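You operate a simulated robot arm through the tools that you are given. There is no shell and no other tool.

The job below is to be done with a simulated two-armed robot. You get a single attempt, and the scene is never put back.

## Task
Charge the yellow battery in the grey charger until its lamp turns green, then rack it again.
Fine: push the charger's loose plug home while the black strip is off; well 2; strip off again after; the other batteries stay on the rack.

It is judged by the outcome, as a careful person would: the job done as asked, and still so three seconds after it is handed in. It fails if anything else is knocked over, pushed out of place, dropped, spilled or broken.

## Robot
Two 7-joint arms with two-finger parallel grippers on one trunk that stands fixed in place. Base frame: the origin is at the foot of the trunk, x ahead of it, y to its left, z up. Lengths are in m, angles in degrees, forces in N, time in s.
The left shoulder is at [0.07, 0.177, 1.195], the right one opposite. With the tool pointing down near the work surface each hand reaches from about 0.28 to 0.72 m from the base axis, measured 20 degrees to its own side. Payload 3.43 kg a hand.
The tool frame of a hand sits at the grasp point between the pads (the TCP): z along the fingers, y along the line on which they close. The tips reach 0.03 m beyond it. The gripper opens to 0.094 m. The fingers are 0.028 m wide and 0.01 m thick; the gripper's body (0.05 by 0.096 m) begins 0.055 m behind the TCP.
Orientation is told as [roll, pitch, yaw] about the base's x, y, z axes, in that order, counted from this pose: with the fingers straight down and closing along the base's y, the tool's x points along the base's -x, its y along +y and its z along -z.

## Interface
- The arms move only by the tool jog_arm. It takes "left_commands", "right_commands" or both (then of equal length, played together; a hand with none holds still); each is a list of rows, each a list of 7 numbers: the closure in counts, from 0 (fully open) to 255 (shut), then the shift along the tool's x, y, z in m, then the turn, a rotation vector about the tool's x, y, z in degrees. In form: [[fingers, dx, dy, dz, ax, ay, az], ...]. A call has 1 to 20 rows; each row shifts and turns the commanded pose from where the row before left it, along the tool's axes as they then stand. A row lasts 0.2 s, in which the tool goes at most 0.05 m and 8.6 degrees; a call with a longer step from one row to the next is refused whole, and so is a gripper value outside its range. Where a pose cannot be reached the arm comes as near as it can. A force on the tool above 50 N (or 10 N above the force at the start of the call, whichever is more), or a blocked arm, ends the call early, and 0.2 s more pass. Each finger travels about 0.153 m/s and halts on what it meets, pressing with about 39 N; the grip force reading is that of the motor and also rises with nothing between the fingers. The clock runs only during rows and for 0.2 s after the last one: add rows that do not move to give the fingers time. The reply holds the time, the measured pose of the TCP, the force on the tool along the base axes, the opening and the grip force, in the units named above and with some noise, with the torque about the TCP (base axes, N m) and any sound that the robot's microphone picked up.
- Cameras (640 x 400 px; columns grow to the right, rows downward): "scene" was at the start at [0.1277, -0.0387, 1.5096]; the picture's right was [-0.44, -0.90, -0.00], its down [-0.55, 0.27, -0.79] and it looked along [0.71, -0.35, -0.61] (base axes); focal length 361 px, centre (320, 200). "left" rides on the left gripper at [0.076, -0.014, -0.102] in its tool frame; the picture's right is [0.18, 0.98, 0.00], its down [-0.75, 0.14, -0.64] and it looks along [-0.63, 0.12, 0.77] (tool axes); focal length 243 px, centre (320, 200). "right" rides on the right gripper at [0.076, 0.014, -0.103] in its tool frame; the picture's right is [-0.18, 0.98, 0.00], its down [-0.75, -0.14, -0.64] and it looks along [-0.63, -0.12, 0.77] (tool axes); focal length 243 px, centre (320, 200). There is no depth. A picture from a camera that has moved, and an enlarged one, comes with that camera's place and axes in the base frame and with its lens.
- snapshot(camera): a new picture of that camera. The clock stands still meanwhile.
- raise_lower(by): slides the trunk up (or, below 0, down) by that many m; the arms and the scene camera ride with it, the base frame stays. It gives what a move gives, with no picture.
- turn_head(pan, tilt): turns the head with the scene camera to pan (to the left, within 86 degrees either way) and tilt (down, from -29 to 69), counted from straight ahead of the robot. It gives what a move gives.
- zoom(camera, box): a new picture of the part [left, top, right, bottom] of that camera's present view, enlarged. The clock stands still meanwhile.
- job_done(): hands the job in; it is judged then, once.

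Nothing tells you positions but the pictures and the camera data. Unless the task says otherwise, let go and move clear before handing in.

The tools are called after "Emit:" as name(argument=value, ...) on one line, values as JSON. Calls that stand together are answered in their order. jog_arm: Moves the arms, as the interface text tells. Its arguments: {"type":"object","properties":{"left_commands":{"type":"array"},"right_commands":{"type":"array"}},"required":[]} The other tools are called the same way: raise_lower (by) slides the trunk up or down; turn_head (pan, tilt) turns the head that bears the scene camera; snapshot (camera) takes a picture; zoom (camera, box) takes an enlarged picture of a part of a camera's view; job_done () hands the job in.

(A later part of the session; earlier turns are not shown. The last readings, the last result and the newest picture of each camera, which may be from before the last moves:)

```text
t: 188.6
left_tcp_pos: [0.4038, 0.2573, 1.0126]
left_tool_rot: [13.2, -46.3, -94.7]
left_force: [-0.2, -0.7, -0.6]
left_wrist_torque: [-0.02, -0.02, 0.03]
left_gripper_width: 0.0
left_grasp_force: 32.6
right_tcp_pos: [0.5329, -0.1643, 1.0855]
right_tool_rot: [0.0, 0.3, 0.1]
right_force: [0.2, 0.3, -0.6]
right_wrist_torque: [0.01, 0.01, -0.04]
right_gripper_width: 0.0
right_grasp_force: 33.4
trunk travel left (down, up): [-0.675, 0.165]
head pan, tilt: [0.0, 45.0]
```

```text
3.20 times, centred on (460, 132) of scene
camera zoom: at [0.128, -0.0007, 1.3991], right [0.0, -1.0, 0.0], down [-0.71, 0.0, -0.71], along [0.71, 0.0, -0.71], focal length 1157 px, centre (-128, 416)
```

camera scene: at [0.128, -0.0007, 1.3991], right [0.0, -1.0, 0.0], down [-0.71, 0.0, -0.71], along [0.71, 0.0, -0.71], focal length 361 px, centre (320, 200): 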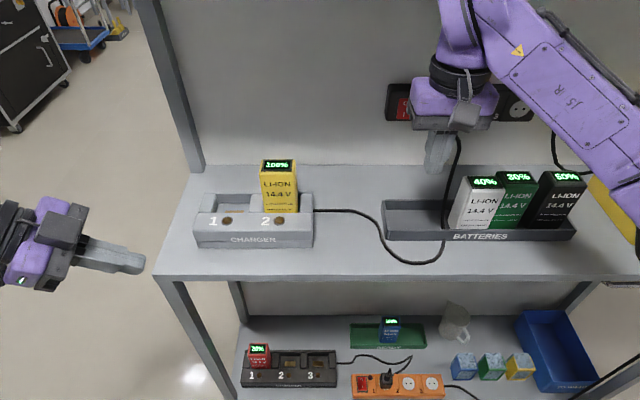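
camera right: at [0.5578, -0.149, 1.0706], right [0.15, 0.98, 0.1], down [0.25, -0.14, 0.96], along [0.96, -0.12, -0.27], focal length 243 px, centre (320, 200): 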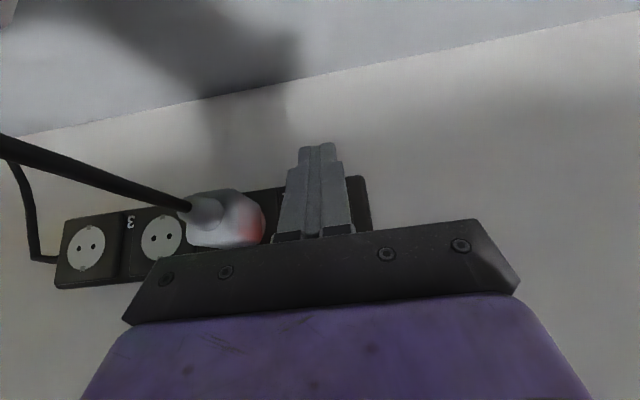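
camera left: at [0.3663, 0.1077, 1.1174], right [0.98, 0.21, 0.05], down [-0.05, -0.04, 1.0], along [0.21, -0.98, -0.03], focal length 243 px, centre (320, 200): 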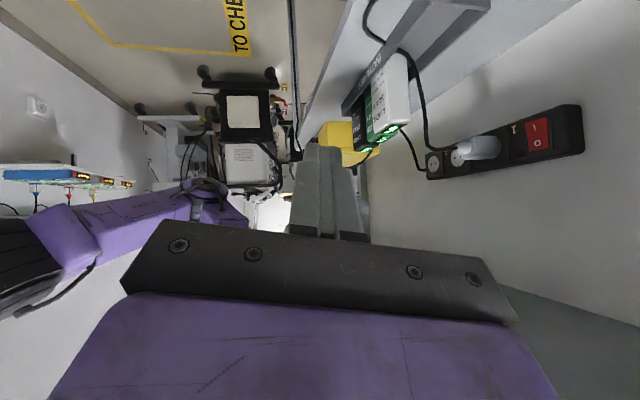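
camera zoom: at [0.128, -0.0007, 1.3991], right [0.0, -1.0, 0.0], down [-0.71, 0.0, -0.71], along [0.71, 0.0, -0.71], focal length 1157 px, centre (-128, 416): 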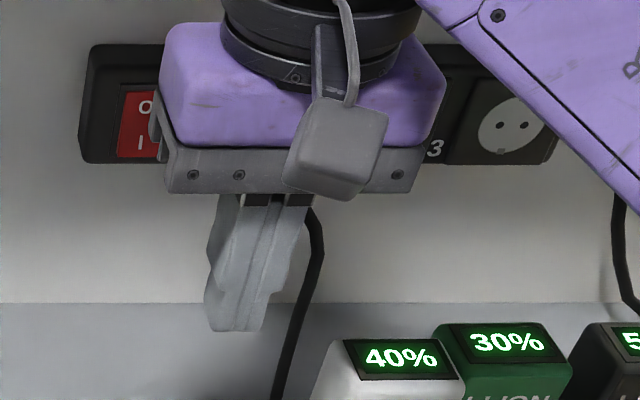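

The strip is off, the charger lamps are out, and the battery reads 100%. Now I'll fix the white battery: retreat from the shelf edge, turn to yaw +90, and line up in front of it.

Emit:
jog_arm(right_commands=[[70, 0.04, 0, 0, 0, 0, 0], [70, 0.04, 0, 0, 0, 0, 0], [70, 0, 0, 0, 0, 0, -8.2], [70, 0, 0, 0, 0, 0, -8.2], [70, 0, 0, 0, 0, 0, -8.2], [70, 0, 0, 0, 0, 0, -8.2], [70, 0, 0, 0, 0, 0, -8.2], [70, 0, 0, 0, 0, 0, -8.2], [70, 0, 0, 0, 0, 0, -8.2], [70, 0, 0, 0, 0, 0, -8.2], [70, 0, 0, 0, 0, 0, -8.2], [70, 0, 0, 0, 0, 0, -8.2], [70, 0, 0, 0, 0, 0, -8], [70, 0.043, 0, 0, 0, 0, 0], [70, 0.043, 0, 0, 0, 0, 0], [70, 0.043, 0, 0, 0, 0, 0], [70, 0, 0, 0.03, 0, 0, 0], [70, 0, 0, 0.025, 0, 0, 0], [70, 0, 0, 0, 0, 0, 0]])

Emit:
turn_head(pan=-15, tilt=40)

Emit:
snapshot(camera="scene")

Emit:
snapshot(camera="right")

```text
t: 192.6
left_tcp_pos: [0.4064, 0.2576, 1.0121]
left_tool_rot: [13.0, -46.4, -94.6]
left_force: [-0.1, -0.3, -0.3]
left_wrist_torque: [0.01, 0.0, -0.03]
left_gripper_width: 0.0001
left_grasp_force: 33.1
right_tcp_pos: [0.4557, -0.2912, 1.0271]
right_tool_rot: [0.2, 0.0, 90.0]
right_force: [0.2, 0.7, 0.4]
right_wrist_torque: [0.02, 0.0, -0.01]
right_gripper_width: 0.068
right_grasp_force: 0.1
trunk travel left (down, up): [-0.675, 0.165]
head pan, tilt: [0.0, 45.0]
```

```text
t: 193.4
left_tcp_pos: [0.4059, 0.2582, 1.0123]
left_tool_rot: [13.0, -46.4, -94.7]
left_force: [-0.2, 0.3, 0.7]
left_wrist_torque: [-0.04, 0.03, 0.01]
left_gripper_width: 0.0001
left_grasp_force: 33.2
right_tcp_pos: [0.4557, -0.2901, 1.0261]
right_tool_rot: [0.1, -0.1, 90.0]
right_force: [1.0, -0.3, 0.0]
right_wrist_torque: [0.0, 0.0, 0.05]
right_gripper_width: 0.0684
right_grasp_force: 0.0
trunk travel left (down, up): [-0.675, 0.165]
head pan, tilt: [-15.0, 40.0]
```

```text
taken
camera scene: at [0.1322, -0.0221, 1.4062], right [-0.26, -0.97, 0.0], down [-0.62, 0.17, -0.77], along [0.74, -0.2, -0.64], focal length 361 px, centre (320, 200)
```

scene: 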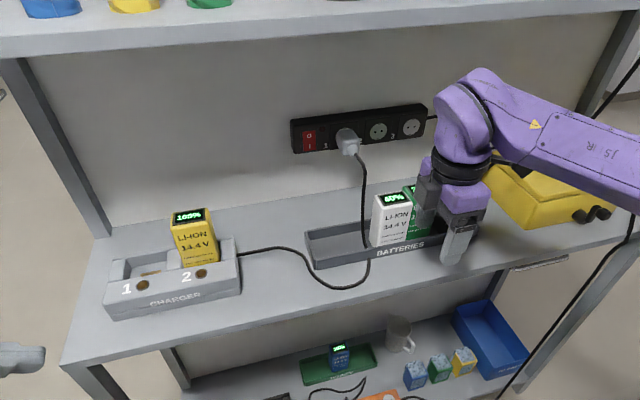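

```text
taken
camera right: at [0.4401, -0.3672, 1.1304], right [-0.98, 0.18, 0.0], down [0.14, 0.75, 0.64], along [0.12, 0.63, -0.77], focal length 243 px, centre (320, 200)
```

right: 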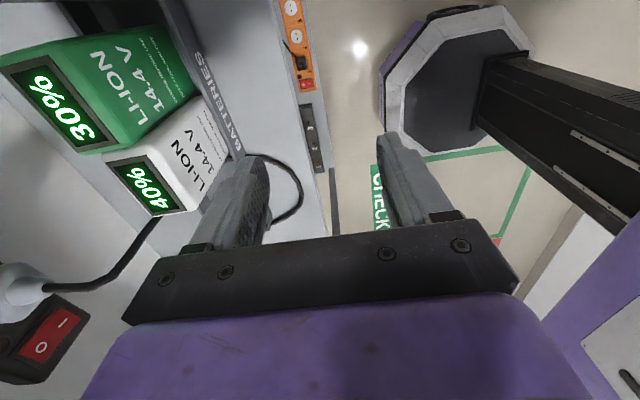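

The white battery is at about [0.587, -0.285]; its original place was about [0.599, -0.258]. I'll move the open hand over it.

Emit:
jog_arm(right_commands=[[70, -0.0014, -0.0325, -0.0012, 0, 0, 0], [70, -0.0014, -0.0325, -0.0012, 0, 0, 0], [70, -0.0014, -0.0325, -0.0012, 0, 0, 0], [70, -0.0014, -0.0325, -0.0012, 0, 0, 0], [70, 0, 0, 0, 0, 0, 0]])

Emit:
snapshot(camera="right")

Emit:
zoom(camera="scene", box=[300, 80, 500, 205])

```text
t: 194.6
left_tcp_pos: [0.4067, 0.2581, 1.0125]
left_tool_rot: [13.1, -46.4, -94.6]
left_force: [-0.7, 0.0, 0.2]
left_wrist_torque: [0.01, -0.02, 0.04]
left_gripper_width: 0.0
left_grasp_force: 33.3
right_tcp_pos: [0.5855, -0.2854, 1.0335]
right_tool_rot: [0.2, 0.0, 90.0]
right_force: [0.2, 0.1, -0.4]
right_wrist_torque: [-0.01, 0.01, 0.03]
right_gripper_width: 0.0682
right_grasp_force: 0.1
trunk travel left (down, up): [-0.675, 0.165]
head pan, tilt: [-15.0, 40.0]
```

```text
taken
camera right: at [0.5698, -0.3619, 1.1379], right [-0.98, 0.18, 0.0], down [0.14, 0.75, 0.64], along [0.12, 0.63, -0.77], focal length 243 px, centre (320, 200)
```

right: 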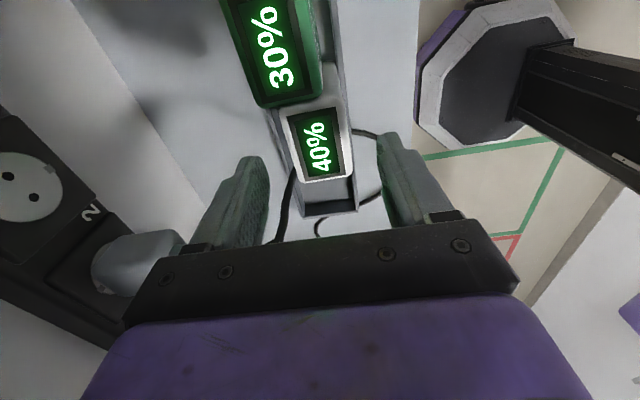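

```text
3.20 times, centred on (400, 142) of scene
camera zoom: at [0.1312, -0.0228, 1.4063], right [-0.26, -0.97, 0.0], down [-0.62, 0.17, -0.77], along [0.74, -0.2, -0.64], focal length 1157 px, centre (64, 384)
```

zoom: 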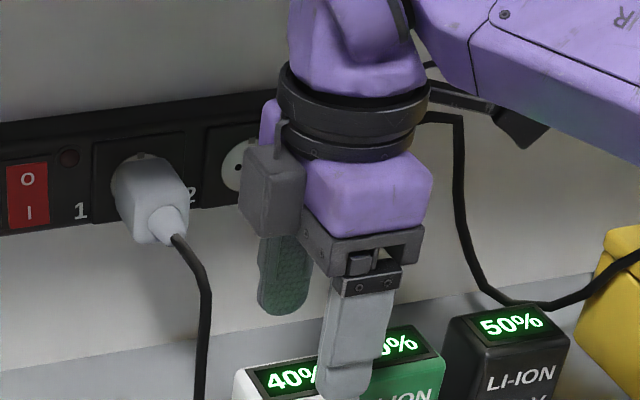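

The hand is centred on the white battery. I'll descend and grip it.

Emit:
jog_arm(right_commands=[[70, 0, 0, 0.03, 0, 0, 0], [70, 0, 0, 0.03, 0, 0, 0], [70, 0, 0, 0.0175, 0, 0, 0], [70, 0, 0, 0, 0, 0, 0], [255, 0, 0, 0, 0, 0, 0], [255, 0, 0, 0, 0, 0, 0], [255, 0, 0, 0, 0, 0, 0]])

Emit:
snapshot(camera="right")

```text
t: 196.2
left_tcp_pos: [0.4063, 0.2585, 1.0121]
left_tool_rot: [13.1, -46.4, -94.6]
left_force: [0.6, 0.8, -0.3]
left_wrist_torque: [0.02, -0.02, 0.0]
left_gripper_width: 0.0003
left_grasp_force: 32.9
right_tcp_pos: [0.5862, -0.2886, 0.9583]
right_tool_rot: [0.2, 0.1, 90.1]
right_force: [3.0, -0.4, 0.4]
right_wrist_torque: [0.11, -0.41, 0.02]
right_gripper_width: 0.0481
right_grasp_force: 39.1
trunk travel left (down, up): [-0.675, 0.165]
head pan, tilt: [-15.0, 40.0]
```

```text
taken
camera right: at [0.5705, -0.3647, 1.0602], right [-0.98, 0.18, 0.0], down [0.14, 0.75, 0.64], along [0.12, 0.63, -0.77], focal length 243 px, centre (320, 200)
```

right: 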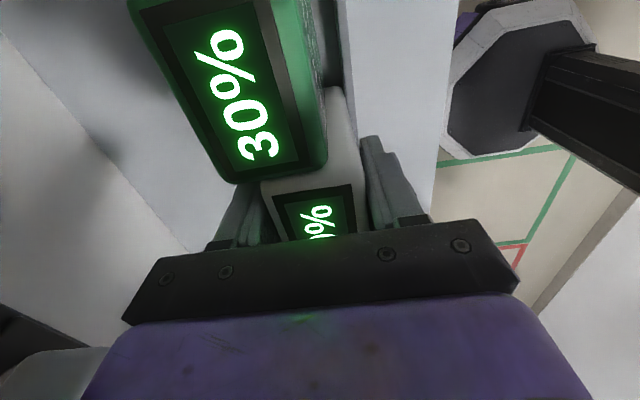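

Gripped. I'll lift 1.5 cm, shift it back to its place, and lower.

Emit:
jog_arm(right_commands=[[255, 0, 0, -0.015, 0, 0, 0], [255, 0, 0, 0, 0, 0, 0], [255, -0.014, -0.0064, 0, 0, 0, 0], [255, -0.014, -0.0064, 0, 0, 0, 0], [255, 0, 0, 0.01, 0, 0, 0], [255, 0, 0, 0, 0, 0, 0]])

Emit:
zoom(camera="scene", box=[300, 140, 500, 265])

```text
t: 197.6
left_tcp_pos: [0.4074, 0.2578, 1.0119]
left_tool_rot: [13.1, -46.4, -94.6]
left_force: [0.3, -0.1, 1.1]
left_wrist_torque: [0.01, -0.06, 0.01]
left_gripper_width: 0.0001
left_grasp_force: 33.0
right_tcp_pos: [0.5982, -0.2586, 0.9616]
right_tool_rot: [0.4, 0.0, 89.9]
right_force: [0.0, -1.1, -4.5]
right_wrist_torque: [-0.03, -0.02, 0.0]
right_gripper_width: 0.0479
right_grasp_force: 38.7
trunk travel left (down, up): [-0.675, 0.165]
head pan, tilt: [-15.0, 40.0]
```

```text
3.20 times, centred on (400, 202) of scene
camera zoom: at [0.1328, -0.022, 1.4061], right [-0.26, -0.97, 0.0], down [-0.62, 0.17, -0.77], along [0.74, -0.2, -0.64], focal length 1157 px, centre (64, 192)
```

zoom: 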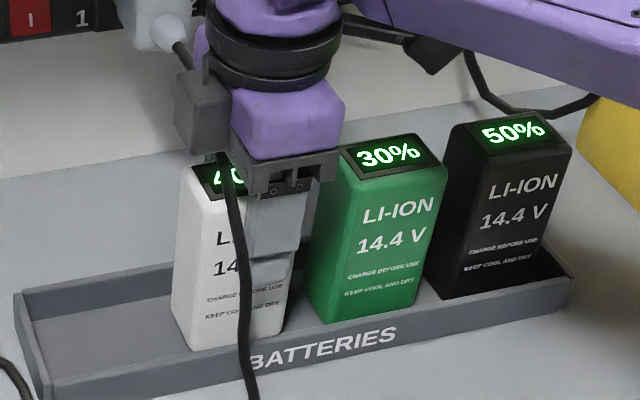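

Spacing looks right again. I'll lower the last few millimetres onto the rack.

Emit:
jog_arm(right_commands=[[255, 0, 0, 0.002, 0, 0, 0], [255, 0, 0, 0.002, 0, 0, 0], [255, 0, 0, 0, 0, 0, 0]])

```text
t: 198.4
left_tcp_pos: [0.4093, 0.2577, 1.0117]
left_tool_rot: [13.0, -46.3, -94.5]
left_force: [0.0, 0.6, 0.4]
left_wrist_torque: [-0.01, 0.04, 0.01]
left_gripper_width: 0.0
left_grasp_force: 32.7
right_tcp_pos: [0.5991, -0.2578, 0.9573]
right_tool_rot: [0.2, 0.0, 90.0]
right_force: [-0.6, -0.8, -4.4]
right_wrist_torque: [-0.01, -0.01, 0.02]
right_gripper_width: 0.0481
right_grasp_force: 39.5
trunk travel left (down, up): [-0.675, 0.165]
head pan, tilt: [-15.0, 40.0]
```

Emit:
jog_arm(right_commands=[[255, 0, 0, 0.002, 0, 0, 0], [255, 0, 0, 0, 0, 0, 0]])

```text
t: 199.0
left_tcp_pos: [0.4067, 0.2587, 1.0125]
left_tool_rot: [13.1, -46.4, -94.6]
left_force: [-0.1, 0.9, -0.2]
left_wrist_torque: [0.01, -0.03, 0.0]
left_gripper_width: 0.0001
left_grasp_force: 32.6
right_tcp_pos: [0.5987, -0.2595, 0.9571]
right_tool_rot: [0.1, 0.1, 89.9]
right_force: [1.6, -0.9, 6.9]
right_wrist_torque: [-0.14, 0.11, 0.04]
right_gripper_width: 0.0483
right_grasp_force: 38.5
trunk travel left (down, up): [-0.675, 0.165]
head pan, tilt: [-15.0, 40.0]
```

It is resting on the rack. I'll release, rise, step slightly right to stay clear of the cable, and back out.

Emit:
jog_arm(right_commands=[[150, 0, 0, 0, 0, 0, 0], [70, 0, 0, 0, 0, 0, 0], [70, 0, 0, 0, 0, 0, 0], [70, 0, 0, -0.03, 0, 0, 0], [70, 0, 0, -0.03, 0, 0, 0], [70, 0, 0, -0.015, 0, 0, 0], [70, 0.02, 0, 0, 0, 0, 0], [70, 0, 0.035, 0, 0, 0, 0], [70, 0, 0.035, 0, 0, 0, 0], [70, 0, 0.035, 0, 0, 0, 0], [70, 0, 0.035, 0, 0, 0, 0], [70, 0, 0, 0, 0, 0, 0]])

Emit:
turn_head(pan=0, tilt=45)

Emit:
snapshot(camera="scene")

Emit:
zoom(camera="scene", box=[360, 90, 560, 215])

```text
t: 201.6
left_tcp_pos: [0.4079, 0.2581, 1.0119]
left_tool_rot: [13.0, -46.3, -94.5]
left_force: [-0.1, -0.1, -0.5]
left_wrist_torque: [-0.03, 0.0, 0.01]
left_gripper_width: 0.0001
left_grasp_force: 32.9
right_tcp_pos: [0.46, -0.2765, 1.0296]
right_tool_rot: [0.3, -0.1, 90.0]
right_force: [0.0, -0.7, -0.4]
right_wrist_torque: [0.0, 0.02, -0.02]
right_gripper_width: 0.0685
right_grasp_force: 0.0
trunk travel left (down, up): [-0.675, 0.165]
head pan, tilt: [-15.0, 40.0]
```

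```text
t: 202.4
left_tcp_pos: [0.4064, 0.2575, 1.0121]
left_tool_rot: [13.1, -46.4, -94.5]
left_force: [-0.1, -0.2, 0.4]
left_wrist_torque: [-0.02, -0.01, -0.02]
left_gripper_width: 0.0001
left_grasp_force: 33.2
right_tcp_pos: [0.4592, -0.2771, 1.0288]
right_tool_rot: [0.3, -0.1, 90.1]
right_force: [-0.6, -0.4, 0.0]
right_wrist_torque: [-0.01, 0.0, -0.03]
right_gripper_width: 0.0683
right_grasp_force: 0.1
trunk travel left (down, up): [-0.675, 0.165]
head pan, tilt: [0.0, 45.0]
```

```text
taken
camera scene: at [0.1311, -0.0004, 1.399], right [0.0, -1.0, 0.0], down [-0.71, 0.0, -0.71], along [0.71, 0.0, -0.71], focal length 361 px, centre (320, 200)
```

scene: 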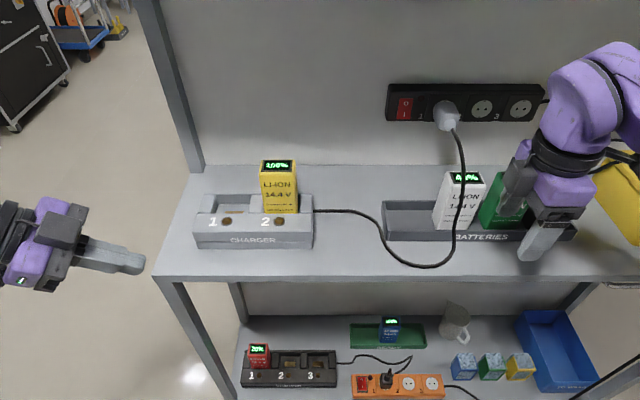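

```text
3.20 times, centred on (460, 152) of scene
camera zoom: at [0.1311, -0.0004, 1.399], right [0.0, -1.0, 0.0], down [-0.71, 0.0, -0.71], along [0.71, 0.0, -0.71], focal length 1157 px, centre (-128, 352)
```

zoom: 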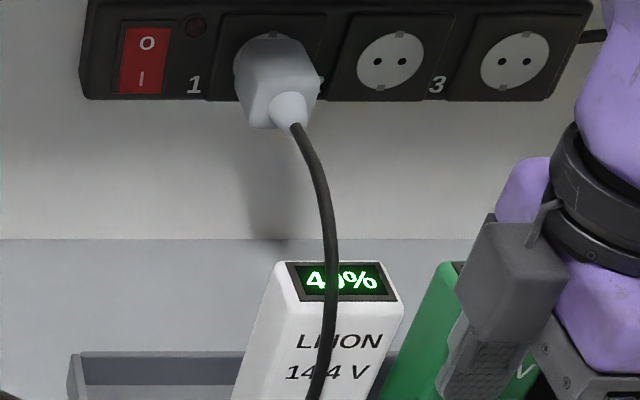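

White is back within about 5 mm of its original spot, and the cable hangs in front of it as at the start. Now I'll get the yellow battery out: straighten the left hand to tool-down, yaw -90.

Emit:
jog_arm(left_commands=[[70, 0, 0, 0, 6.5, 0, 0], [70, 0, 0, 0, 6.5, 0, 0], [70, 0, 0, 0, 0, 7.73, 0], [70, 0, 0, 0, 0, 7.73, 0], [70, 0, 0, 0, 0, 7.73, 0], [70, 0, 0, 0, 0, 7.73, 0], [70, 0, 0, 0, 0, 7.73, 0], [70, 0, 0, 0, 0, 7.73, 0], [70, 0, 0, 0, 0, 0, -4.6], [70, 0, 0, 0, 0, 0, 0]], right_commands=[[70, 0.03, 0, -0.02, 0, 0, 0], [70, 0.03, 0, -0.02, 0, 0, 0], [70, 0.03, 0, 0, 0, 0, 0], [70, 0, 0, 0, 0, 0, 0], [70, 0, 0, 0, 0, 0, 0], [70, 0, 0, 0, 0, 0, 0], [70, 0, 0, 0, 0, 0, 0], [70, 0, 0, 0, 0, 0, 0], [70, 0, 0, 0, 0, 0, 0], [70, 0, 0, 0, 0, 0, 0]])

```text
t: 204.6
left_tcp_pos: [0.4076, 0.2587, 1.0126]
left_tool_rot: [0.1, -0.1, -89.9]
left_force: [-0.2, 1.1, -0.3]
left_wrist_torque: [0.0, 0.02, -0.01]
left_gripper_width: 0.0682
left_grasp_force: 0.0
right_tcp_pos: [0.459, -0.3692, 1.0699]
right_tool_rot: [0.3, 0.0, 90.0]
right_force: [-0.2, 1.3, -1.0]
right_wrist_torque: [0.01, 0.0, 0.01]
right_gripper_width: 0.0685
right_grasp_force: 0.1
trunk travel left (down, up): [-0.675, 0.165]
head pan, tilt: [0.0, 45.0]
```

Emit:
jog_arm(left_commands=[[70, -0.047, 0, 0, 0, 0, 0], [70, -0.046, 0, 0, 0, 0, 0], [70, 0, 0.0407, 0, 0, 0, 0], [70, 0, 0.0407, 0, 0, 0, 0], [70, 0, 0.0407, 0, 0, 0, 0], [70, 0, 0.0407, 0, 0, 0, 0], [70, 0, 0.0407, 0, 0, 0, 0], [70, 0, 0, 0.027, 0, 0, 0], [70, 0, 0, 0, 0, 0, 0]])

Emit:
turn_head(pan=6, tilt=40)

Emit:
snapshot(camera="scene")

Emit:
snapshot(camera="left")

```text
t: 206.6
left_tcp_pos: [0.6123, 0.1648, 0.9891]
left_tool_rot: [-0.1, -0.1, -90.0]
left_force: [-0.8, -0.8, -0.4]
left_wrist_torque: [0.0, 0.0, -0.02]
left_gripper_width: 0.0684
left_grasp_force: 0.1
right_tcp_pos: [0.4591, -0.3691, 1.0691]
right_tool_rot: [0.2, 0.0, 90.1]
right_force: [-0.4, 0.4, 0.1]
right_wrist_torque: [0.0, 0.0, -0.02]
right_gripper_width: 0.068
right_grasp_force: 0.0
trunk travel left (down, up): [-0.675, 0.165]
head pan, tilt: [0.0, 45.0]
```

```text
t: 207.2
left_tcp_pos: [0.6119, 0.1648, 0.9875]
left_tool_rot: [0.0, 0.0, -89.9]
left_force: [0.4, -1.1, -0.6]
left_wrist_torque: [0.0, -0.01, 0.02]
left_gripper_width: 0.0683
left_grasp_force: 0.1
right_tcp_pos: [0.4585, -0.3692, 1.0689]
right_tool_rot: [0.2, -0.1, 89.9]
right_force: [0.2, 0.2, -0.4]
right_wrist_torque: [-0.02, 0.03, -0.02]
right_gripper_width: 0.0681
right_grasp_force: 0.0
trunk travel left (down, up): [-0.675, 0.165]
head pan, tilt: [6.0, 40.0]
```

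```text
taken
camera scene: at [0.1348, 0.0083, 1.4062], right [0.1, -0.99, 0.0], down [-0.64, -0.07, -0.77], along [0.76, 0.08, -0.64], focal length 361 px, centre (320, 200)
```

scene: 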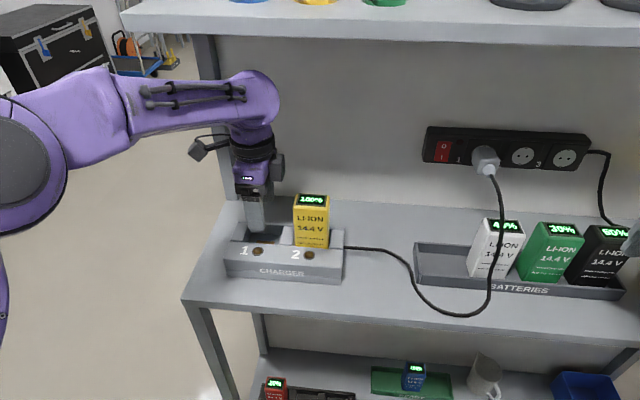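

```text
taken
camera left: at [0.5979, 0.2408, 1.0899], right [0.98, 0.18, 0.0], down [0.14, -0.75, 0.64], along [0.12, -0.63, -0.77], focal length 243 px, centre (320, 200)
```

left: 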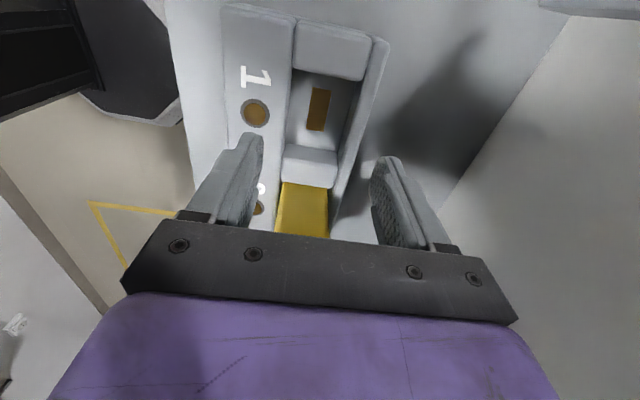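

The fingers line up with the battery front and back. I'll slide right to straddle it, lower slightly, and grip.

Emit:
jog_arm(left_commands=[[70, -0.032, 0, 0, 0, 0, 0], [70, -0.032, 0, 0, 0, 0, 0], [70, -0.031, 0, 0, 0, 0, 0], [70, 0, 0, 0.007, 0, 0, 0], [70, 0, 0, 0, 0, 0, 0]])

Emit:
zoom(camera="scene", box=[220, 160, 380, 260])

Emit:
snapshot(camera="left")

```text
t: 208.4
left_tcp_pos: [0.6125, 0.0709, 0.9793]
left_tool_rot: [0.0, 0.1, -90.0]
left_force: [-0.3, 0.6, -0.1]
left_wrist_torque: [0.02, -0.02, -0.03]
left_gripper_width: 0.0682
left_grasp_force: 0.0
right_tcp_pos: [0.4587, -0.369, 1.069]
right_tool_rot: [0.2, 0.0, 89.9]
right_force: [-0.7, 0.2, -0.3]
right_wrist_torque: [0.0, 0.01, 0.04]
right_gripper_width: 0.0681
right_grasp_force: 0.0
trunk travel left (down, up): [-0.675, 0.165]
head pan, tilt: [6.0, 40.0]
```

```text
4.00 times, centred on (300, 210) of scene
camera zoom: at [0.1346, 0.0084, 1.4062], right [0.1, -0.99, 0.0], down [-0.64, -0.07, -0.77], along [0.76, 0.08, -0.64], focal length 1446 px, centre (400, 160)
```

zoom: 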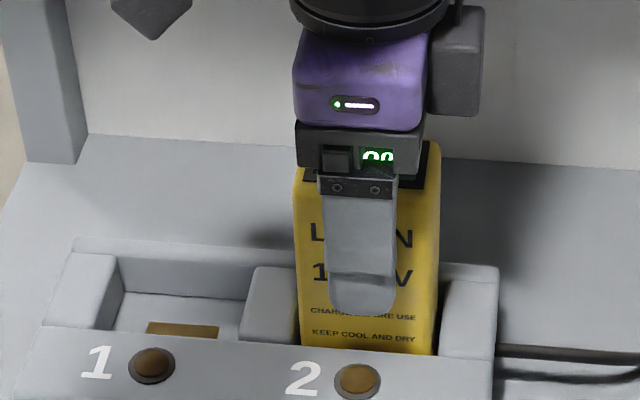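

```text
taken
camera left: at [0.5984, 0.1476, 1.0819], right [0.98, 0.18, 0.0], down [0.14, -0.75, 0.64], along [0.12, -0.63, -0.77], focal length 243 px, centre (320, 200)
```

left: 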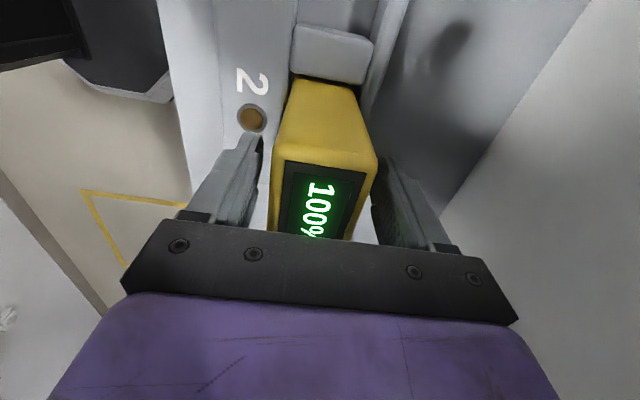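

Straddling the battery. I'll grip and lift straight out in small steps.

Emit:
jog_arm(left_commands=[[150, 0, 0, 0, 0, 0, 0], [255, 0, 0, 0, 0, 0, 0], [255, 0, 0, 0, 0, 0, 0], [255, 0, 0, 0, 0, 0, 0], [255, 0, 0, -0.006, 0, 0, 0], [255, 0, 0, -0.008, 0, 0, 0], [255, 0, 0, -0.008, 0, 0, 0], [255, 0, 0, 0, 0, 0, 0]])

Emit:
zoom(camera="scene", box=[220, 160, 380, 260])

```text
t: 210.2
left_tcp_pos: [0.6129, 0.0718, 1.0011]
left_tool_rot: [-0.1, 0.0, -89.9]
left_force: [0.5, 0.0, -4.7]
left_wrist_torque: [0.04, -0.06, 0.01]
left_gripper_width: 0.048
left_grasp_force: 39.1
right_tcp_pos: [0.459, -0.3701, 1.0686]
right_tool_rot: [0.2, -0.1, 90.0]
right_force: [0.6, 1.1, -0.1]
right_wrist_torque: [-0.02, -0.02, -0.02]
right_gripper_width: 0.0684
right_grasp_force: 0.1
trunk travel left (down, up): [-0.675, 0.165]
head pan, tilt: [6.0, 40.0]
```

```text
4.00 times, centred on (300, 210) of scene
camera zoom: at [0.1356, 0.0085, 1.4061], right [0.1, -0.99, 0.0], down [-0.64, -0.07, -0.77], along [0.76, 0.08, -0.64], focal length 1446 px, centre (400, 160)
```

zoom: 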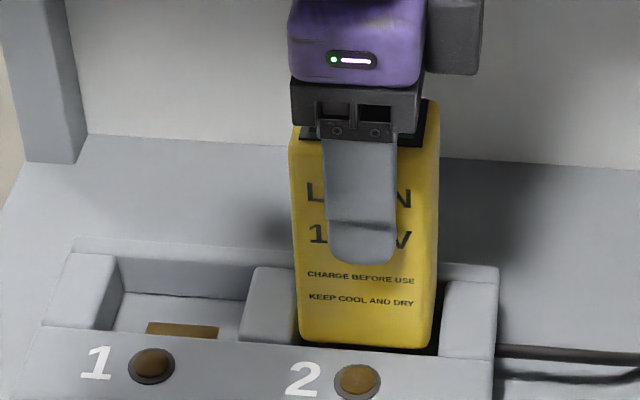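

It came out cleanly, no snagging. I'll lift clear and carry it to the handover spot on the bench.

Emit:
jog_arm(left_commands=[[255, 0, 0, -0.013, 0, 0, 0], [255, 0, 0, -0.013, 0, 0, 0], [255, 0, -0.0415, 0, 0, 0, 0], [255, 0, -0.0415, 0, 0, 0, 0], [255, -0.0413, 0, 0, 0, 0, 0], [255, -0.0413, 0, 0, 0, 0, 0], [255, -0.0413, 0, 0, 0, 0, 0], [255, 0, 0, 0.025, 0, 0, 0], [255, 0, 0, 0.025, 0, 0, 0], [255, 0, 0, 0.01, 0, 0, 0], [255, 0, 0, 0, 0, 0, 0]])

Emit:
turn_head(pan=-5, tilt=48)

Emit:
snapshot(camera="scene")

Emit:
zoom(camera="scene", box=[270, 180, 390, 255])

```text
t: 212.6
left_tcp_pos: [0.5283, -0.0528, 0.9663]
left_tool_rot: [0.0, 0.0, -90.0]
left_force: [-0.1, 1.2, -3.1]
left_wrist_torque: [0.01, 0.01, -0.02]
left_gripper_width: 0.0484
left_grasp_force: 39.3
right_tcp_pos: [0.4602, -0.3689, 1.0694]
right_tool_rot: [0.3, 0.0, 89.9]
right_force: [0.1, 0.4, -0.2]
right_wrist_torque: [0.01, -0.03, 0.01]
right_gripper_width: 0.0681
right_grasp_force: 0.0
trunk travel left (down, up): [-0.675, 0.165]
head pan, tilt: [6.0, 40.0]
```

```text
t: 213.4
left_tcp_pos: [0.5288, -0.053, 0.9677]
left_tool_rot: [0.0, 0.0, -90.0]
left_force: [0.4, 0.7, -4.0]
left_wrist_torque: [0.0, 0.0, 0.0]
left_gripper_width: 0.0481
left_grasp_force: 39.3
right_tcp_pos: [0.4605, -0.3692, 1.0689]
right_tool_rot: [0.2, 0.0, 90.0]
right_force: [0.2, 0.4, 1.1]
right_wrist_torque: [0.0, 0.01, -0.03]
right_gripper_width: 0.0681
right_grasp_force: 0.0
trunk travel left (down, up): [-0.675, 0.165]
head pan, tilt: [-5.0, 48.0]
```

```text
taken
camera scene: at [0.1293, -0.0075, 1.3947], right [-0.09, -1.0, 0.0], down [-0.74, 0.06, -0.67], along [0.67, -0.06, -0.74], focal length 361 px, centre (320, 200)
```

scene: 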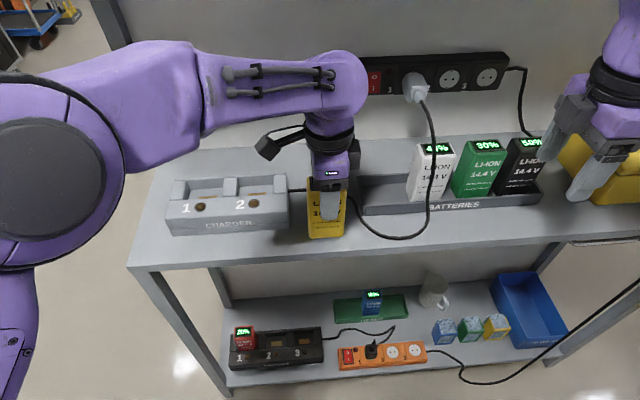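

```text
5.33 times, centred on (330, 218) of scene
camera zoom: at [0.1293, -0.0075, 1.3947], right [-0.09, -1.0, 0.0], down [-0.74, 0.06, -0.67], along [0.67, -0.06, -0.74], focal length 1928 px, centre (267, 107)
```

zoom: 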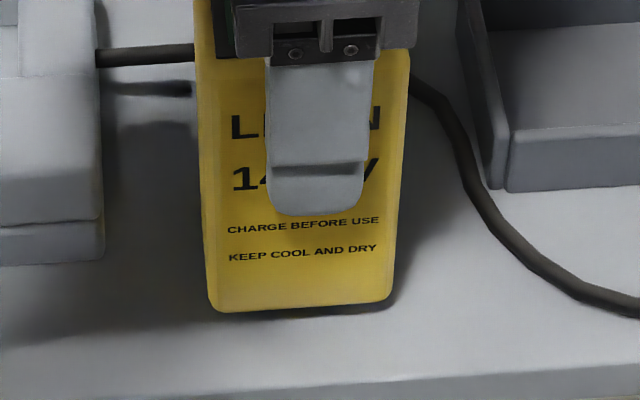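

Emit:
jog_arm(left_commands=[[255, 0, 0, 0.004, 0, 0, 0], [255, 0, 0, 0.003, 0, 0, 0], [255, 0, 0, 0, 0, 0, 0]])

```text
t: 214.2
left_tcp_pos: [0.5288, -0.0537, 0.9592]
left_tool_rot: [0.0, 0.1, -89.9]
left_force: [0.3, -0.2, -4.2]
left_wrist_torque: [0.02, 0.02, -0.01]
left_gripper_width: 0.0483
left_grasp_force: 39.2
right_tcp_pos: [0.4584, -0.37, 1.0679]
right_tool_rot: [0.2, 0.1, 89.9]
right_force: [0.8, -0.8, -0.1]
right_wrist_torque: [0.0, -0.02, 0.01]
right_gripper_width: 0.0679
right_grasp_force: 0.1
trunk travel left (down, up): [-0.675, 0.165]
head pan, tilt: [-5.0, 48.0]
```

Emit:
jog_arm(left_commands=[[255, 0, 0, 0.002, 0, 0, 0], [255, 0, 0, 0.002, 0, 0, 0], [255, 0, 0, 0, 0, 0, 0]])

```text
t: 215.0
left_tcp_pos: [0.5278, -0.0539, 0.9576]
left_tool_rot: [0.2, 0.0, -89.9]
left_force: [2.7, -0.9, 10.3]
left_wrist_torque: [0.35, 0.12, -0.08]
left_gripper_width: 0.0481
left_grasp_force: 39.0
right_tcp_pos: [0.4582, -0.369, 1.0694]
right_tool_rot: [0.3, 0.0, 90.0]
right_force: [0.2, -0.6, -0.2]
right_wrist_torque: [0.01, -0.02, 0.0]
right_gripper_width: 0.0683
right_grasp_force: 0.0
trunk travel left (down, up): [-0.675, 0.165]
head pan, tilt: [-5.0, 48.0]
```

On the bench. I'll release, rise, and move the left hand away.

Emit:
jog_arm(left_commands=[[150, 0, 0, 0, 0, 0, 0], [70, 0, 0, 0, 0, 0, 0], [70, 0, 0, 0, 0, 0, 0], [70, 0, 0, -0.025, 0, 0, 0], [70, 0, 0, -0.03, 0, 0, 0], [70, 0, 0, -0.02, 0, 0, 0], [70, 0, -0.04, 0, 0, 0, 0], [70, 0, -0.04, 0, 0, 0, 0], [70, 0, -0.03, 0, 0, 0, 0], [70, 0.045, 0, 0, 0, 0, 0], [70, 0.045, 0, 0, 0, 0, 0], [70, 0.045, 0, 0, 0, 0, 0], [70, 0.045, 0, 0, 0, 0, 0], [70, 0.045, 0, 0, 0, 0, 0], [70, 0.045, 0, 0, 0, 0, 0], [70, 0.045, 0, 0, 0, 0, 0], [70, 0, 0, 0, 0, 0, 0]])

Emit:
snapshot(camera="scene")

```text
t: 218.6
left_tcp_pos: [0.4195, 0.2624, 1.0295]
left_tool_rot: [0.0, 0.2, -90.0]
left_force: [0.4, -0.8, 0.4]
left_wrist_torque: [0.02, -0.01, 0.01]
left_gripper_width: 0.0686
left_grasp_force: 0.0
right_tcp_pos: [0.4591, -0.3712, 1.0684]
right_tool_rot: [0.2, -0.1, 90.0]
right_force: [0.4, -1.0, -0.1]
right_wrist_torque: [-0.01, -0.02, -0.01]
right_gripper_width: 0.0683
right_grasp_force: 0.1
trunk travel left (down, up): [-0.675, 0.165]
head pan, tilt: [-5.0, 48.0]
```

```text
taken
camera scene: at [0.1283, -0.0099, 1.3948], right [-0.09, -1.0, 0.0], down [-0.74, 0.07, -0.67], along [0.67, -0.06, -0.74], focal length 361 px, centre (320, 200)
```

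scene: 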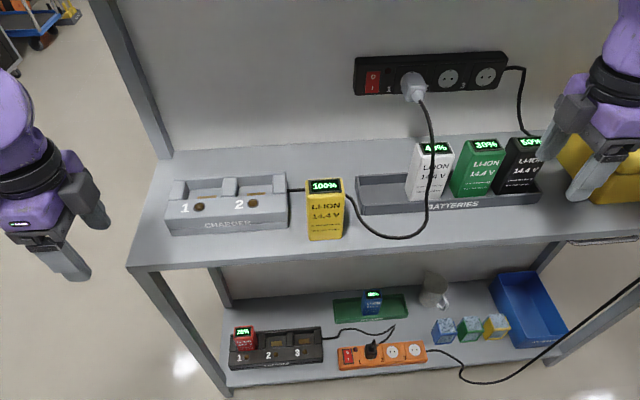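

The charged battery stands on the bench. Now the right hand comes over to pick it up.

Emit:
jog_arm(right_commands=[[70, -0.0398, 0, 0, 0, 0, 0], [70, -0.0398, 0, 0, 0, 0, 0], [70, -0.0398, 0, 0, 0, 0, 0], [70, -0.0398, 0, 0, 0, 0, 0], [70, -0.0398, 0, 0, 0, 0, 0], [70, -0.0398, 0, 0, 0, 0, 0], [70, -0.0398, 0, 0, 0, 0, 0], [70, -0.0392, 0, 0, 0, 0, 0], [70, 0, 0, 0.033, 0, 0, 0], [70, 0, -0.035, 0, 0, 0, 0], [70, 0, -0.034, 0, 0, 0, 0], [70, 0, 0, 0, 0, 0, 0]])

Emit:
snapshot(camera="right")

Emit:
zoom(camera="scene", box=[250, 130, 410, 230])

```text
t: 221.2
left_tcp_pos: [0.4181, 0.2634, 1.0297]
left_tool_rot: [0.2, 0.1, -90.0]
left_force: [0.1, -0.4, 0.2]
left_wrist_torque: [0.0, -0.04, 0.01]
left_gripper_width: 0.0685
left_grasp_force: 0.2
right_tcp_pos: [0.5278, -0.0519, 1.0371]
right_tool_rot: [0.2, 0.0, 90.0]
right_force: [0.1, 0.0, 0.3]
right_wrist_torque: [0.04, -0.02, 0.04]
right_gripper_width: 0.0681
right_grasp_force: 0.0
trunk travel left (down, up): [-0.675, 0.165]
head pan, tilt: [-5.0, 48.0]
```

```text
taken
camera right: at [0.5129, -0.128, 1.141], right [-0.98, 0.18, 0.0], down [0.14, 0.75, 0.64], along [0.12, 0.63, -0.77], focal length 243 px, centre (320, 200)
```

right: 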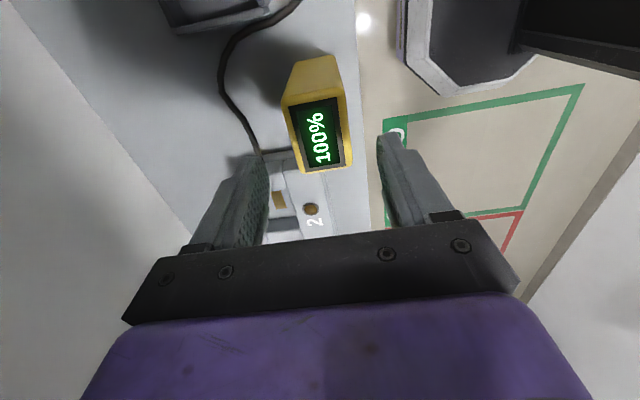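

```text
4.00 times, centred on (330, 180) of scene
camera zoom: at [0.1278, -0.0081, 1.3948], right [-0.09, -1.0, 0.0], down [-0.74, 0.07, -0.67], along [0.67, -0.06, -0.74], focal length 1446 px, centre (280, 280)
```

zoom: 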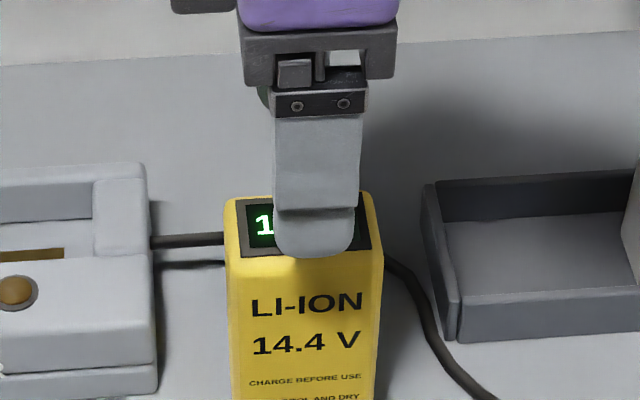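

Centred over it. I'll descend, grip, and lift.

Emit:
jog_arm(right_commands=[[70, 0.003, 0, 0.03, 0, 0, 0], [70, 0, 0, 0.03, 0, 0, 0], [70, 0, 0, 0.026, 0, 0, 0], [70, 0, 0, 0, 0, 0, 0], [255, 0, 0, 0, 0, 0, 0], [255, 0, 0, 0, 0, 0, 0], [255, 0, 0, 0, 0, 0, 0]])

Emit:
snapshot(camera="right")

```text
t: 222.8
left_tcp_pos: [0.4188, 0.2621, 1.0288]
left_tool_rot: [-0.1, 0.0, -90.1]
left_force: [0.7, 0.6, -0.3]
left_wrist_torque: [-0.01, 0.01, 0.02]
left_gripper_width: 0.0685
left_grasp_force: 0.1
right_tcp_pos: [0.5283, -0.0528, 0.9515]
right_tool_rot: [0.2, 0.1, 89.9]
right_force: [0.2, -0.3, 0.3]
right_wrist_torque: [-0.01, -0.08, -0.01]
right_gripper_width: 0.0478
right_grasp_force: 38.9
trunk travel left (down, up): [-0.675, 0.165]
head pan, tilt: [-5.0, 48.0]
```

```text
taken
camera right: at [0.5128, -0.1297, 1.0547], right [-0.98, 0.18, 0.0], down [0.14, 0.75, 0.64], along [0.11, 0.63, -0.77], focal length 243 px, centre (320, 200)
```

right: 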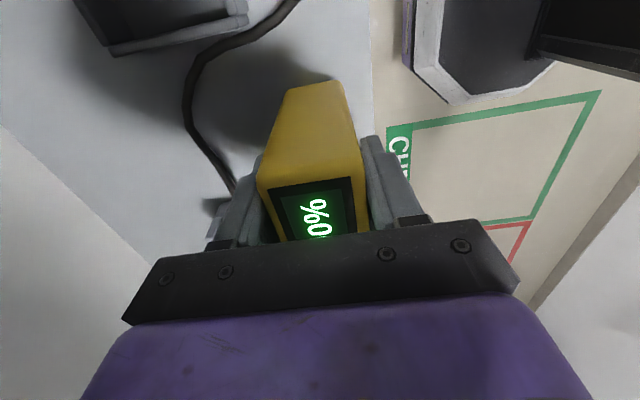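

Gripped. I'll lift 6 cm, go to x≈0.598, then right over the empty slot.

Emit:
jog_arm(right_commands=[[255, 0, 0, -0.01, 0, 0, 0], [255, 0, 0, -0.025, 0, 0, 0], [255, 0, 0, -0.027, 0, 0, 0], [255, 0, -0.035, 0, 0, 0, 0], [255, 0, -0.035, 0, 0, 0, 0], [255, 0.039, 0, 0, 0, 0, 0], [255, 0.039, 0, 0, 0, 0, 0], [255, 0.039, 0, 0, 0, 0, 0], [255, 0, 0, 0, 0, 0, 0]])

Emit:
turn_head(pan=-10, tilt=42)

Emit:
snapshot(camera="scene")

Emit:
zoom(camera="scene", box=[320, 130, 520, 255])

Emit:
snapshot(camera="right")

```text
t: 224.8
left_tcp_pos: [0.419, 0.2642, 1.0304]
left_tool_rot: [-0.1, 0.1, -89.9]
left_force: [0.5, -0.2, 0.0]
left_wrist_torque: [-0.02, -0.02, 0.0]
left_gripper_width: 0.0679
left_grasp_force: 0.1
right_tcp_pos: [0.5999, -0.169, 1.0132]
right_tool_rot: [0.2, 0.1, 89.9]
right_force: [0.0, 0.6, -4.5]
right_wrist_torque: [-0.02, -0.04, 0.02]
right_gripper_width: 0.0481
right_grasp_force: 39.4
trunk travel left (down, up): [-0.675, 0.165]
head pan, tilt: [-5.0, 48.0]
```

```text
t: 225.4
left_tcp_pos: [0.4199, 0.2644, 1.029]
left_tool_rot: [0.0, -0.1, -90.0]
left_force: [0.5, -0.6, 0.0]
left_wrist_torque: [0.01, 0.01, -0.01]
left_gripper_width: 0.0682
left_grasp_force: 0.0
right_tcp_pos: [0.6008, -0.1686, 1.0133]
right_tool_rot: [0.3, 0.0, 90.0]
right_force: [-0.3, 0.5, -4.6]
right_wrist_torque: [-0.02, -0.01, 0.02]
right_gripper_width: 0.0482
right_grasp_force: 39.0
trunk travel left (down, up): [-0.675, 0.165]
head pan, tilt: [-10.0, 42.0]
```

```text
taken
camera scene: at [0.1333, -0.0146, 1.4031], right [-0.17, -0.98, 0.0], down [-0.66, 0.12, -0.74], along [0.73, -0.13, -0.67], focal length 361 px, centre (320, 200)
```

scene: 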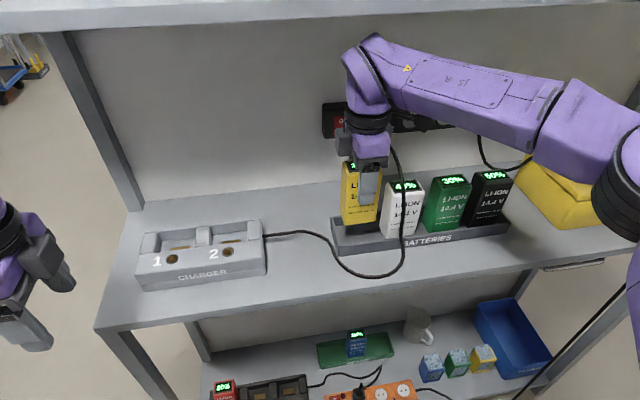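

```text
3.20 times, centred on (420, 192) of scene
camera zoom: at [0.1333, -0.0146, 1.4031], right [-0.17, -0.98, 0.0], down [-0.66, 0.12, -0.74], along [0.73, -0.13, -0.67], focal length 1157 px, centre (0, 224)
```

zoom: 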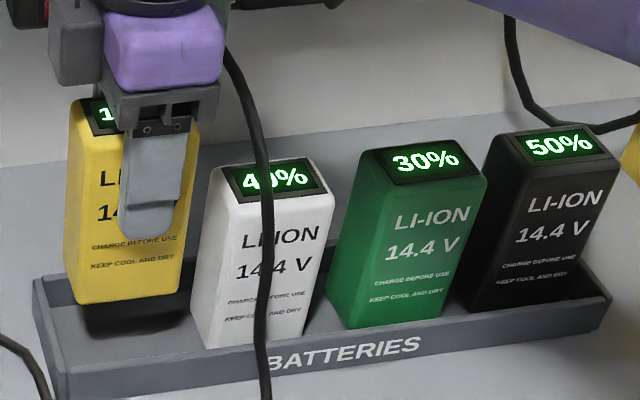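

```text
taken
camera right: at [0.5847, -0.246, 1.1161], right [-0.98, 0.18, 0.0], down [0.14, 0.75, 0.64], along [0.11, 0.63, -0.77], focal length 243 px, centre (320, 200)
```

right: 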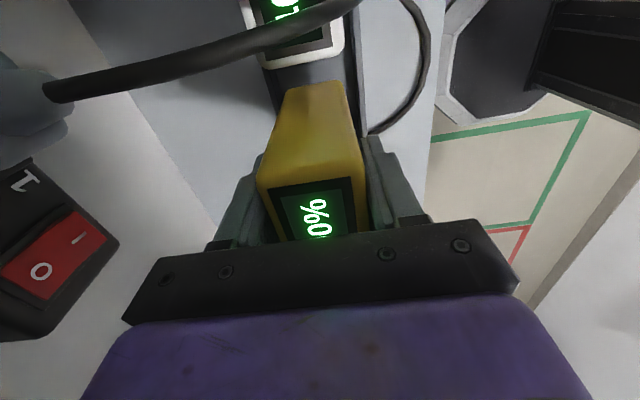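

The wrist camera would end up just touching the cable when I lower here. I'll go back to the bench spot and regrip the battery 1.5 cm higher so everything clears the cable.

Emit:
jog_arm(right_commands=[[255, -0.039, 0, 0, 0, 0, 0], [255, -0.039, 0, 0, 0, 0, 0], [255, -0.039, 0, 0, 0, 0, 0], [255, 0, 0.035, 0, 0, 0, 0], [255, 0, 0.035, 0, 0, 0, 0], [255, 0, 0, 0.025, 0, 0, 0], [255, 0, 0, 0.025, 0, 0, 0], [255, 0, 0, 0.008, 0, 0, 0], [255, 0, 0, 0, 0, 0, 0]])

```text
t: 227.4
left_tcp_pos: [0.42, 0.2637, 1.0282]
left_tool_rot: [0.0, 0.0, -90.0]
left_force: [0.2, -0.1, 1.8]
left_wrist_torque: [0.02, -0.01, 0.03]
left_gripper_width: 0.0683
left_grasp_force: 0.0
right_tcp_pos: [0.5262, -0.054, 0.9552]
right_tool_rot: [0.2, 0.0, 90.0]
right_force: [-0.2, -0.5, -4.3]
right_wrist_torque: [0.0, 0.0, 0.01]
right_gripper_width: 0.0484
right_grasp_force: 39.1
trunk travel left (down, up): [-0.675, 0.165]
head pan, tilt: [-10.0, 42.0]
```

Emit:
jog_arm(right_commands=[[255, 0, 0, 0.002, 0, 0, 0], [255, 0, 0, 0.002, 0, 0, 0], [255, 0, 0, 0, 0, 0, 0]])

```text
t: 228.2
left_tcp_pos: [0.4194, 0.2639, 1.0294]
left_tool_rot: [0.0, 0.0, -89.9]
left_force: [0.5, -0.2, -0.4]
left_wrist_torque: [-0.04, 0.0, 0.02]
left_gripper_width: 0.0681
left_grasp_force: 0.1
right_tcp_pos: [0.5284, -0.0546, 0.9522]
right_tool_rot: [0.2, 0.1, 90.0]
right_force: [0.0, -1.0, -4.3]
right_wrist_torque: [0.0, 0.0, -0.03]
right_gripper_width: 0.048
right_grasp_force: 38.5
trunk travel left (down, up): [-0.675, 0.165]
head pan, tilt: [-10.0, 42.0]
```

Emit:
jog_arm(right_commands=[[255, 0, 0, 0.002, 0, 0, 0], [255, 0, 0, 0, 0, 0, 0]])

```text
t: 228.8
left_tcp_pos: [0.4179, 0.2634, 1.0294]
left_tool_rot: [0.1, 0.1, -89.9]
left_force: [0.6, 0.2, -0.1]
left_wrist_torque: [-0.04, 0.02, 0.02]
left_gripper_width: 0.0683
left_grasp_force: 0.0
right_tcp_pos: [0.5275, -0.0534, 0.9517]
right_tool_rot: [-0.1, 0.0, 89.9]
right_force: [2.8, 1.5, 9.3]
right_wrist_torque: [-0.24, -0.26, 0.13]
right_gripper_width: 0.0483
right_grasp_force: 39.0
trunk travel left (down, up): [-0.675, 0.165]
head pan, tilt: [-10.0, 42.0]
```

Emit:
jog_arm(right_commands=[[150, 0, 0, 0, 0, 0, 0], [90, 0, 0, 0, 0, 0, 0], [90, 0, 0, 0, 0, 0, 0], [90, 0, 0, -0.016, 0, 0, 0], [90, 0, 0, 0, 0, 0, 0], [255, 0, 0, 0, 0, 0, 0], [255, 0, 0, 0, 0, 0, 0], [255, 0, 0, 0, 0, 0, 0], [255, 0, 0, -0.01, 0, 0, 0], [255, 0, 0, -0.025, 0, 0, 0], [255, 0, 0, -0.015, 0, 0, 0], [255, 0, 0, 0, 0, 0, 0]])

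Emit:
snapshot(camera="right")

```text
t: 231.4
left_tcp_pos: [0.4191, 0.2642, 1.0272]
left_tool_rot: [0.0, 0.1, -90.1]
left_force: [0.1, 0.2, -0.5]
left_wrist_torque: [0.03, 0.01, 0.03]
left_gripper_width: 0.0683
left_grasp_force: 0.0
right_tcp_pos: [0.5306, -0.0549, 1.0158]
right_tool_rot: [0.3, -0.1, 90.0]
right_force: [-0.2, 0.0, -3.8]
right_wrist_torque: [0.01, -0.01, 0.01]
right_gripper_width: 0.0481
right_grasp_force: 39.8
trunk travel left (down, up): [-0.675, 0.165]
head pan, tilt: [-10.0, 42.0]
```

```text
taken
camera right: at [0.5146, -0.1314, 1.1183], right [-0.98, 0.18, 0.0], down [0.14, 0.75, 0.64], along [0.11, 0.63, -0.77], focal length 243 px, centre (320, 200)
```

right: 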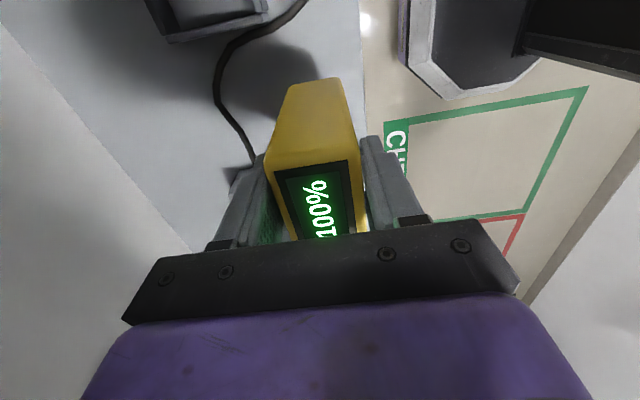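

Regripped higher. Over to the slot again, a touch higher.

Emit:
jog_arm(right_commands=[[255, 0, 0, -0.009, 0, 0, 0], [255, 0, -0.034, 0, 0, 0, 0], [255, 0, -0.034, 0, 0, 0, 0], [255, 0.039, 0, 0, 0, 0, 0], [255, 0.039, 0, 0, 0, 0, 0], [255, 0.0386, 0, 0, 0, 0, 0], [255, 0, 0, 0, 0, 0, 0]])

Emit:
zoom(camera="scene", box=[300, 120, 500, 245])

Emit:
snapshot(camera="right")

```text
t: 233.0
left_tcp_pos: [0.4193, 0.2639, 1.0278]
left_tool_rot: [0.1, 0.0, -89.9]
left_force: [0.5, -0.5, 0.4]
left_wrist_torque: [0.01, -0.01, -0.02]
left_gripper_width: 0.0682
left_grasp_force: 0.1
right_tcp_pos: [0.5986, -0.1711, 1.024]
right_tool_rot: [0.3, -0.1, 89.9]
right_force: [0.3, -0.1, -5.3]
right_wrist_torque: [-0.03, 0.03, 0.02]
right_gripper_width: 0.0482
right_grasp_force: 38.9
trunk travel left (down, up): [-0.675, 0.165]
head pan, tilt: [-10.0, 42.0]
```

```text
3.20 times, centred on (400, 182) of scene
camera zoom: at [0.1331, -0.0144, 1.4032], right [-0.17, -0.98, 0.0], down [-0.66, 0.12, -0.74], along [0.73, -0.13, -0.67], focal length 1157 px, centre (64, 256)
```

zoom: 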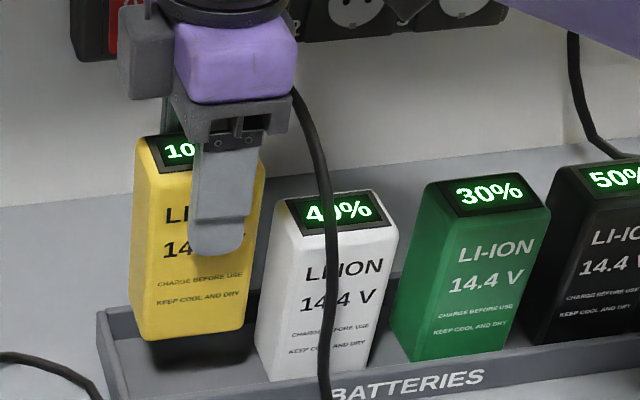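

```text
taken
camera right: at [0.5842, -0.2482, 1.1275], right [-0.98, 0.18, 0.0], down [0.14, 0.75, 0.64], along [0.11, 0.63, -0.77], focal length 243 px, centre (320, 200)
```

right: 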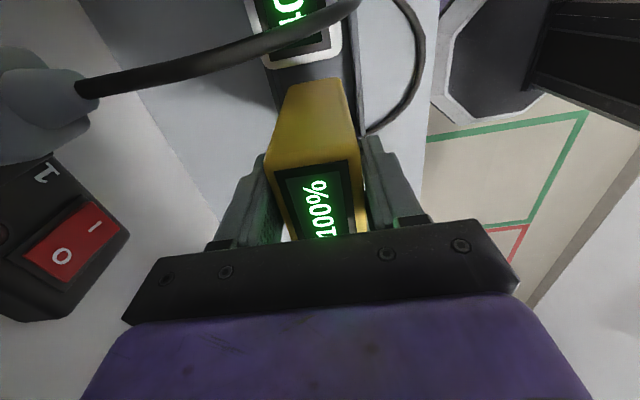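

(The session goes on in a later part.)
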